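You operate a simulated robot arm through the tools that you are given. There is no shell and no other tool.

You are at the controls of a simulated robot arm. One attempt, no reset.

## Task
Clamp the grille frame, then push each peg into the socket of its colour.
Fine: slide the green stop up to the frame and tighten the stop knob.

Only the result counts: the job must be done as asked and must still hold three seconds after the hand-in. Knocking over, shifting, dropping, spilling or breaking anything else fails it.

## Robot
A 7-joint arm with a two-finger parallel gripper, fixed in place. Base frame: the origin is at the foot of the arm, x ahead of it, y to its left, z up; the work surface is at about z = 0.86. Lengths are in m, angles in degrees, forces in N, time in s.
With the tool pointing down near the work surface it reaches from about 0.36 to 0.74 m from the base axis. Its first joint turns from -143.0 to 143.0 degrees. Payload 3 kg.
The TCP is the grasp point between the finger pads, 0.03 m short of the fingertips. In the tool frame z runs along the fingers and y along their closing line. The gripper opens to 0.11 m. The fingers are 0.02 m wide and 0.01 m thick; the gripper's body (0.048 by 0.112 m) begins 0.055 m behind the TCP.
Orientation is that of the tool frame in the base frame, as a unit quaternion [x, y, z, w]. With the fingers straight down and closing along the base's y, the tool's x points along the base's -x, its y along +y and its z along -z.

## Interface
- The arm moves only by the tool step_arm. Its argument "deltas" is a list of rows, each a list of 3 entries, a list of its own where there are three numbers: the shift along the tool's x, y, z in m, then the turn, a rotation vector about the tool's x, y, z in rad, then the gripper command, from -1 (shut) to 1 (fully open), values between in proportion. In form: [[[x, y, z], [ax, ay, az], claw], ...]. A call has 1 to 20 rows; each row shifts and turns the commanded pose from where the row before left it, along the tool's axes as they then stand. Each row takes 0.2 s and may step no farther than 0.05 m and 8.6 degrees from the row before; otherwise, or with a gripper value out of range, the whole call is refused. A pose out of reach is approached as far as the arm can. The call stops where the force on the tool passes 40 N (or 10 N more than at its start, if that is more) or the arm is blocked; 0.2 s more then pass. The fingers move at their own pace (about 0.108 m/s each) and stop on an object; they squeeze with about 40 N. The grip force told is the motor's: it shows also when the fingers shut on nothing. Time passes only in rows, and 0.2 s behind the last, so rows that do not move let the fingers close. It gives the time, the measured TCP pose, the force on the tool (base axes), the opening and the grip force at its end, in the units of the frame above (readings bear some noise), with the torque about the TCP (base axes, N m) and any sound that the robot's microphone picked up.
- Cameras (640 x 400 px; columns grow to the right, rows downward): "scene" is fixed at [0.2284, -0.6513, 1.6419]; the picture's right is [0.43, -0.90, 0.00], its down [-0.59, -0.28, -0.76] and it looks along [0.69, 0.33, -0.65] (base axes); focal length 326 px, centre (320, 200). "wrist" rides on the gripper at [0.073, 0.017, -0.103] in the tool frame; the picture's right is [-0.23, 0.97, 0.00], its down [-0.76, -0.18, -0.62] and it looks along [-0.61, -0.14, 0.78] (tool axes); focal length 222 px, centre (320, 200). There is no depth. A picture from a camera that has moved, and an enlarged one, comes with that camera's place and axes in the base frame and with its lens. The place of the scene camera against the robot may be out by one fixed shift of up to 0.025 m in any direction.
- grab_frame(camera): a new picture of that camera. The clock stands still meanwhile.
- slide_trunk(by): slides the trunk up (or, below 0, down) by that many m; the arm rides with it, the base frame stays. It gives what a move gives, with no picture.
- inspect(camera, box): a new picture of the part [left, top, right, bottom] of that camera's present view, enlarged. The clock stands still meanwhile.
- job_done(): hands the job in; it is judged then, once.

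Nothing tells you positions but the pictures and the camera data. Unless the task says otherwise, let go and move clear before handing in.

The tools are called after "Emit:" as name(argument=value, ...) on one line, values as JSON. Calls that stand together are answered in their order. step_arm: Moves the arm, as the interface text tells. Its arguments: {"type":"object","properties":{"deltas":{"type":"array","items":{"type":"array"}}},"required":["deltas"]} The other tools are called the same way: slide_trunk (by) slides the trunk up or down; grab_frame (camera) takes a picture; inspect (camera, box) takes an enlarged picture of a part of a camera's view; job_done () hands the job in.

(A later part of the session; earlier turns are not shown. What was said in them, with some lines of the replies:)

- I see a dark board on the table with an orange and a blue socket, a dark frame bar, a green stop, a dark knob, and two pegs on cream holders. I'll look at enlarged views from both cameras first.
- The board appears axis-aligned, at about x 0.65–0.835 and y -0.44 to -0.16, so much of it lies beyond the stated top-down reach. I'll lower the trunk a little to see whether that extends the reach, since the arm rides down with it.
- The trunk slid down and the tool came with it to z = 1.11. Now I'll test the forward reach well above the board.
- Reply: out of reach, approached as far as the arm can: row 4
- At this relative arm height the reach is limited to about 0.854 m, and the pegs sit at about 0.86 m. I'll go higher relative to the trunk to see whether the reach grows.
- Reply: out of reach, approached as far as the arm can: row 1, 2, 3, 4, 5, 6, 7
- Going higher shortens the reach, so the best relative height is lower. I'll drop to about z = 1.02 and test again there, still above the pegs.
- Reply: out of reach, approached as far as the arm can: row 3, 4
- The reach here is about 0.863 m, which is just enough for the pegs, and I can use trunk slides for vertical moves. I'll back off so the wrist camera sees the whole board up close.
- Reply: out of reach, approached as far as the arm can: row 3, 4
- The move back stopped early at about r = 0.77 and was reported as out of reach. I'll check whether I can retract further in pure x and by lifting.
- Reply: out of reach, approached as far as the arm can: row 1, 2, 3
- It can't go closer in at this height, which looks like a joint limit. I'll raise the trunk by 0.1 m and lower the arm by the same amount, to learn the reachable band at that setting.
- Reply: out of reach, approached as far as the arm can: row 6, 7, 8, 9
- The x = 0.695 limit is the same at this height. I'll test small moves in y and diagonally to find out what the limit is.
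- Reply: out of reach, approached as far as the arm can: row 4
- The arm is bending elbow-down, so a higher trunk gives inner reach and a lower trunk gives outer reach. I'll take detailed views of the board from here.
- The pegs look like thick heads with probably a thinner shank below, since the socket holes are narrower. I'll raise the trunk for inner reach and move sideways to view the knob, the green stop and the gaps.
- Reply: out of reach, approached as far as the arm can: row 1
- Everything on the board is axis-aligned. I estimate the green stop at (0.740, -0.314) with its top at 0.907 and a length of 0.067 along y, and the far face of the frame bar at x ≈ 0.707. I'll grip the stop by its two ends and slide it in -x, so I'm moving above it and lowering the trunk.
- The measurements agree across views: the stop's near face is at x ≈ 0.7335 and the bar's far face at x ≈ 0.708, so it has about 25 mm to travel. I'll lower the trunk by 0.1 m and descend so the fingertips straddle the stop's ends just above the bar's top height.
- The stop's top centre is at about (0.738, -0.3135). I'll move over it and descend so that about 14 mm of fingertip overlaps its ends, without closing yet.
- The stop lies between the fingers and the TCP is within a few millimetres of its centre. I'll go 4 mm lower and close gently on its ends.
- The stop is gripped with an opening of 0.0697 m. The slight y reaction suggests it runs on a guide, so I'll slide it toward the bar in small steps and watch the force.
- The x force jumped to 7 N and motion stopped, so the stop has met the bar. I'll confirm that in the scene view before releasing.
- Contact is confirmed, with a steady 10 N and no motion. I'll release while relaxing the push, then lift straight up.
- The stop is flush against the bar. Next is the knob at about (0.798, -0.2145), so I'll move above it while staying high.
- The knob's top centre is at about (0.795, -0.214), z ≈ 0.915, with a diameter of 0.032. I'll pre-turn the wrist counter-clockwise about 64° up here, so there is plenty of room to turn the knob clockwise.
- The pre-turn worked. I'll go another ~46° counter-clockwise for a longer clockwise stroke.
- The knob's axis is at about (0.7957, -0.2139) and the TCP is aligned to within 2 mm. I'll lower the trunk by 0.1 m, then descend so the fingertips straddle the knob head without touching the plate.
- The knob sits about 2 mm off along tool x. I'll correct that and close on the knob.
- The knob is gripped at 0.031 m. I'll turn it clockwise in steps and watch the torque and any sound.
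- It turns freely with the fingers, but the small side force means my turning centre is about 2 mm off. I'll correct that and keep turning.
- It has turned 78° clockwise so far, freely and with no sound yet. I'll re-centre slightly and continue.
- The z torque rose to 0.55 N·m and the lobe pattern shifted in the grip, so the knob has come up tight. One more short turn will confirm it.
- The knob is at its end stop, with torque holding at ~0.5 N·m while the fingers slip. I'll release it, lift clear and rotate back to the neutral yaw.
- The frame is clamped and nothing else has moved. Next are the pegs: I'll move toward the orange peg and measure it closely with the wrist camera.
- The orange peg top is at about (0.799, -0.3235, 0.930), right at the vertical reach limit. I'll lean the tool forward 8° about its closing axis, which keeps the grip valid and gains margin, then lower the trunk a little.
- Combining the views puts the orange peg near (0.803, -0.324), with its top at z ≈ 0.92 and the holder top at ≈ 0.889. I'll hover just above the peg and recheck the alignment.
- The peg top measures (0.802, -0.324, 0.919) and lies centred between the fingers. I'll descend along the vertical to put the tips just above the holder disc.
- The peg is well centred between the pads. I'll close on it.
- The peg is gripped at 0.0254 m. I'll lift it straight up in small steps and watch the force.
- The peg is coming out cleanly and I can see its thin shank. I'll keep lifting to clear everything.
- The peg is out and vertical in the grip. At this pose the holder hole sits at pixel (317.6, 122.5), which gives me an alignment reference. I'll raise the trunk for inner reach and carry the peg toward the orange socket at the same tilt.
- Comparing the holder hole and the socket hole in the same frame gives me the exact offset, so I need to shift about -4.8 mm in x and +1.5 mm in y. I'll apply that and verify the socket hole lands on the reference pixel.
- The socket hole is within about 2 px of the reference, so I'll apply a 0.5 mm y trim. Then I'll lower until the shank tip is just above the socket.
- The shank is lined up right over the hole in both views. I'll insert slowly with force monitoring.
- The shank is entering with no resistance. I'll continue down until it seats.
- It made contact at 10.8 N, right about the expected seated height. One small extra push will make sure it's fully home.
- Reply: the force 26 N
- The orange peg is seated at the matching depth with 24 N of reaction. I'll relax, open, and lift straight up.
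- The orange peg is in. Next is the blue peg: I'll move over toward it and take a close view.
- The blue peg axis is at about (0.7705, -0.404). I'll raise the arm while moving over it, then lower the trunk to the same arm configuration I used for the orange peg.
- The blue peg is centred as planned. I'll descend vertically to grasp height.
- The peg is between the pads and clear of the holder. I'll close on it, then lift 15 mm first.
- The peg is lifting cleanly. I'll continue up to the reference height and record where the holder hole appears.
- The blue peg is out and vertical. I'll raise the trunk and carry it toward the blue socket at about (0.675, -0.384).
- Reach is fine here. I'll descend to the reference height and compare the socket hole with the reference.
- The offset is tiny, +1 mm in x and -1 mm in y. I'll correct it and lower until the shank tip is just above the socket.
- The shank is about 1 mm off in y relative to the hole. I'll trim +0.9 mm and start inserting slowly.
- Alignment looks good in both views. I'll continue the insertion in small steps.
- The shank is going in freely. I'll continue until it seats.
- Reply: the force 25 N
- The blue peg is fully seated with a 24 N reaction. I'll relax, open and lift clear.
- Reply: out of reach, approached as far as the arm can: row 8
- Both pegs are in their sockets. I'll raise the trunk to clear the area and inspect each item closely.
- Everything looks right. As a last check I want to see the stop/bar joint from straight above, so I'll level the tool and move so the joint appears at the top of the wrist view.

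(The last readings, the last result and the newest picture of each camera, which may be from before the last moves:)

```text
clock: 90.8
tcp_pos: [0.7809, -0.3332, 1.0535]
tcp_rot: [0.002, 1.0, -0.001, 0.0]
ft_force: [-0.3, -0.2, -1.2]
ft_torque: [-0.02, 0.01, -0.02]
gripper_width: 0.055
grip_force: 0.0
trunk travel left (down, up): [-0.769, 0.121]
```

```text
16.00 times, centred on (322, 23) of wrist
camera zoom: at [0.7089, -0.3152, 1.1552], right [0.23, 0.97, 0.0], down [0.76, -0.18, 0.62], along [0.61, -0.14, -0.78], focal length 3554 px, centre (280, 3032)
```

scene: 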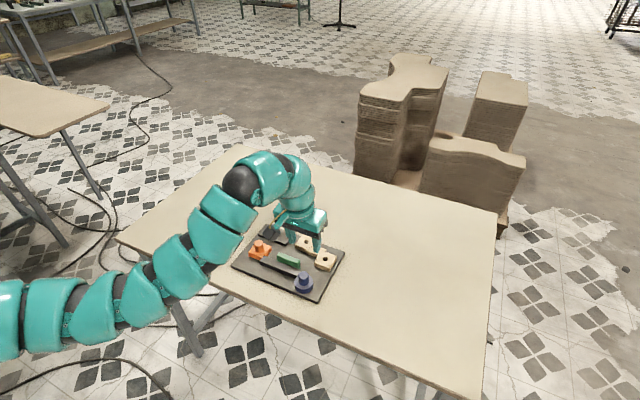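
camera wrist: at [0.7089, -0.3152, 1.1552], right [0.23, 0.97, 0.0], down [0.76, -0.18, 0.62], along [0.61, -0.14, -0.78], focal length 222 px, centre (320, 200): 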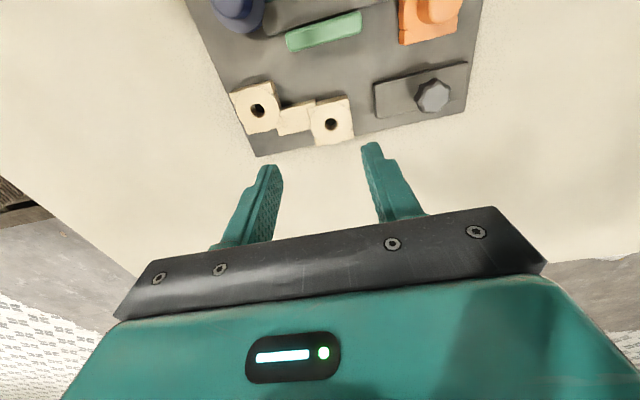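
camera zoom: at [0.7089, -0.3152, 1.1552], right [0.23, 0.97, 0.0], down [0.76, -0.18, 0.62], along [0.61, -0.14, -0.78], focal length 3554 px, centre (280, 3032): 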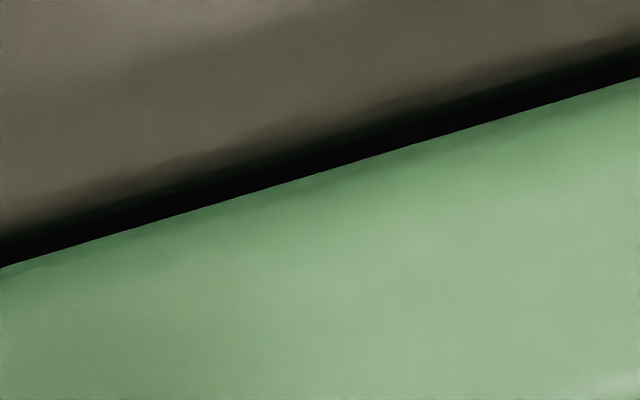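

The stop sits right at the bar. The sub-millimetre sliver is only the rounded visual edges, and a firm 10 N contact was felt there before the knob was tightened. I'll raise clear and do a final check.

Emit:
slide_trunk(by=0.1)

Emit:
inspect(camera="scene", box=[225, 205, 355, 305])

```text
clock: 92.1
tcp_pos: [0.781, -0.3343, 1.1528]
tcp_rot: [0.001, 1.0, 0.0, -0.001]
ft_force: [0.1, 0.4, 0.5]
ft_torque: [0.02, 0.0, 0.06]
gripper_width: 0.0551
grip_force: 0.0
trunk travel left (down, up): [-0.869, 0.021]
```

```text
4.00 times, centred on (290, 255) of scene
camera zoom: at [0.2284, -0.6513, 1.6419], right [0.43, -0.9, 0.0], down [-0.59, -0.28, -0.76], along [0.69, 0.33, -0.65], focal length 1306 px, centre (440, -20)
```

zoom: 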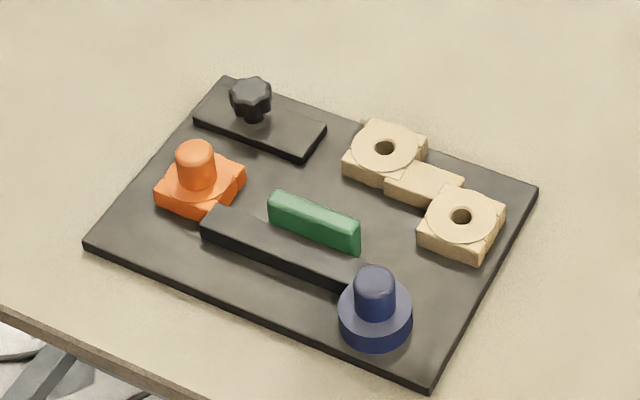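

The stop is against the frame, the knob is tight, both pegs are seated in the sockets of their colour, and the arm is clear with nothing else moved. I'm handing the job in.

Emit:
job_done()

```text
The job is handed in.
```

The job is handed in. The frame is clamped and both pegs are in the sockets of their colour. I don't have the verdict, since handing in only confirmed receipt.

- **Green stop:** I slid it in until it met the frame bar, with about 10 N of contact and no further movement. Seen from above afterwards, a sliver of under 1 mm shows between the stop and the bar. I took that to be the rounded edges and did not push it again.
- **Stop knob:** I turned it clockwise until it stopped turning, somewhere around 140–160°. It held about 0.5 N·m while the fingers slipped on it, so I treated it as tight.
- **Orange and blue pegs:** Each went in freely and seated at the expected depth with about 24 N of push.

The last picture before the hand-in showed nothing else moved, and the arm was open and well clear above the board.
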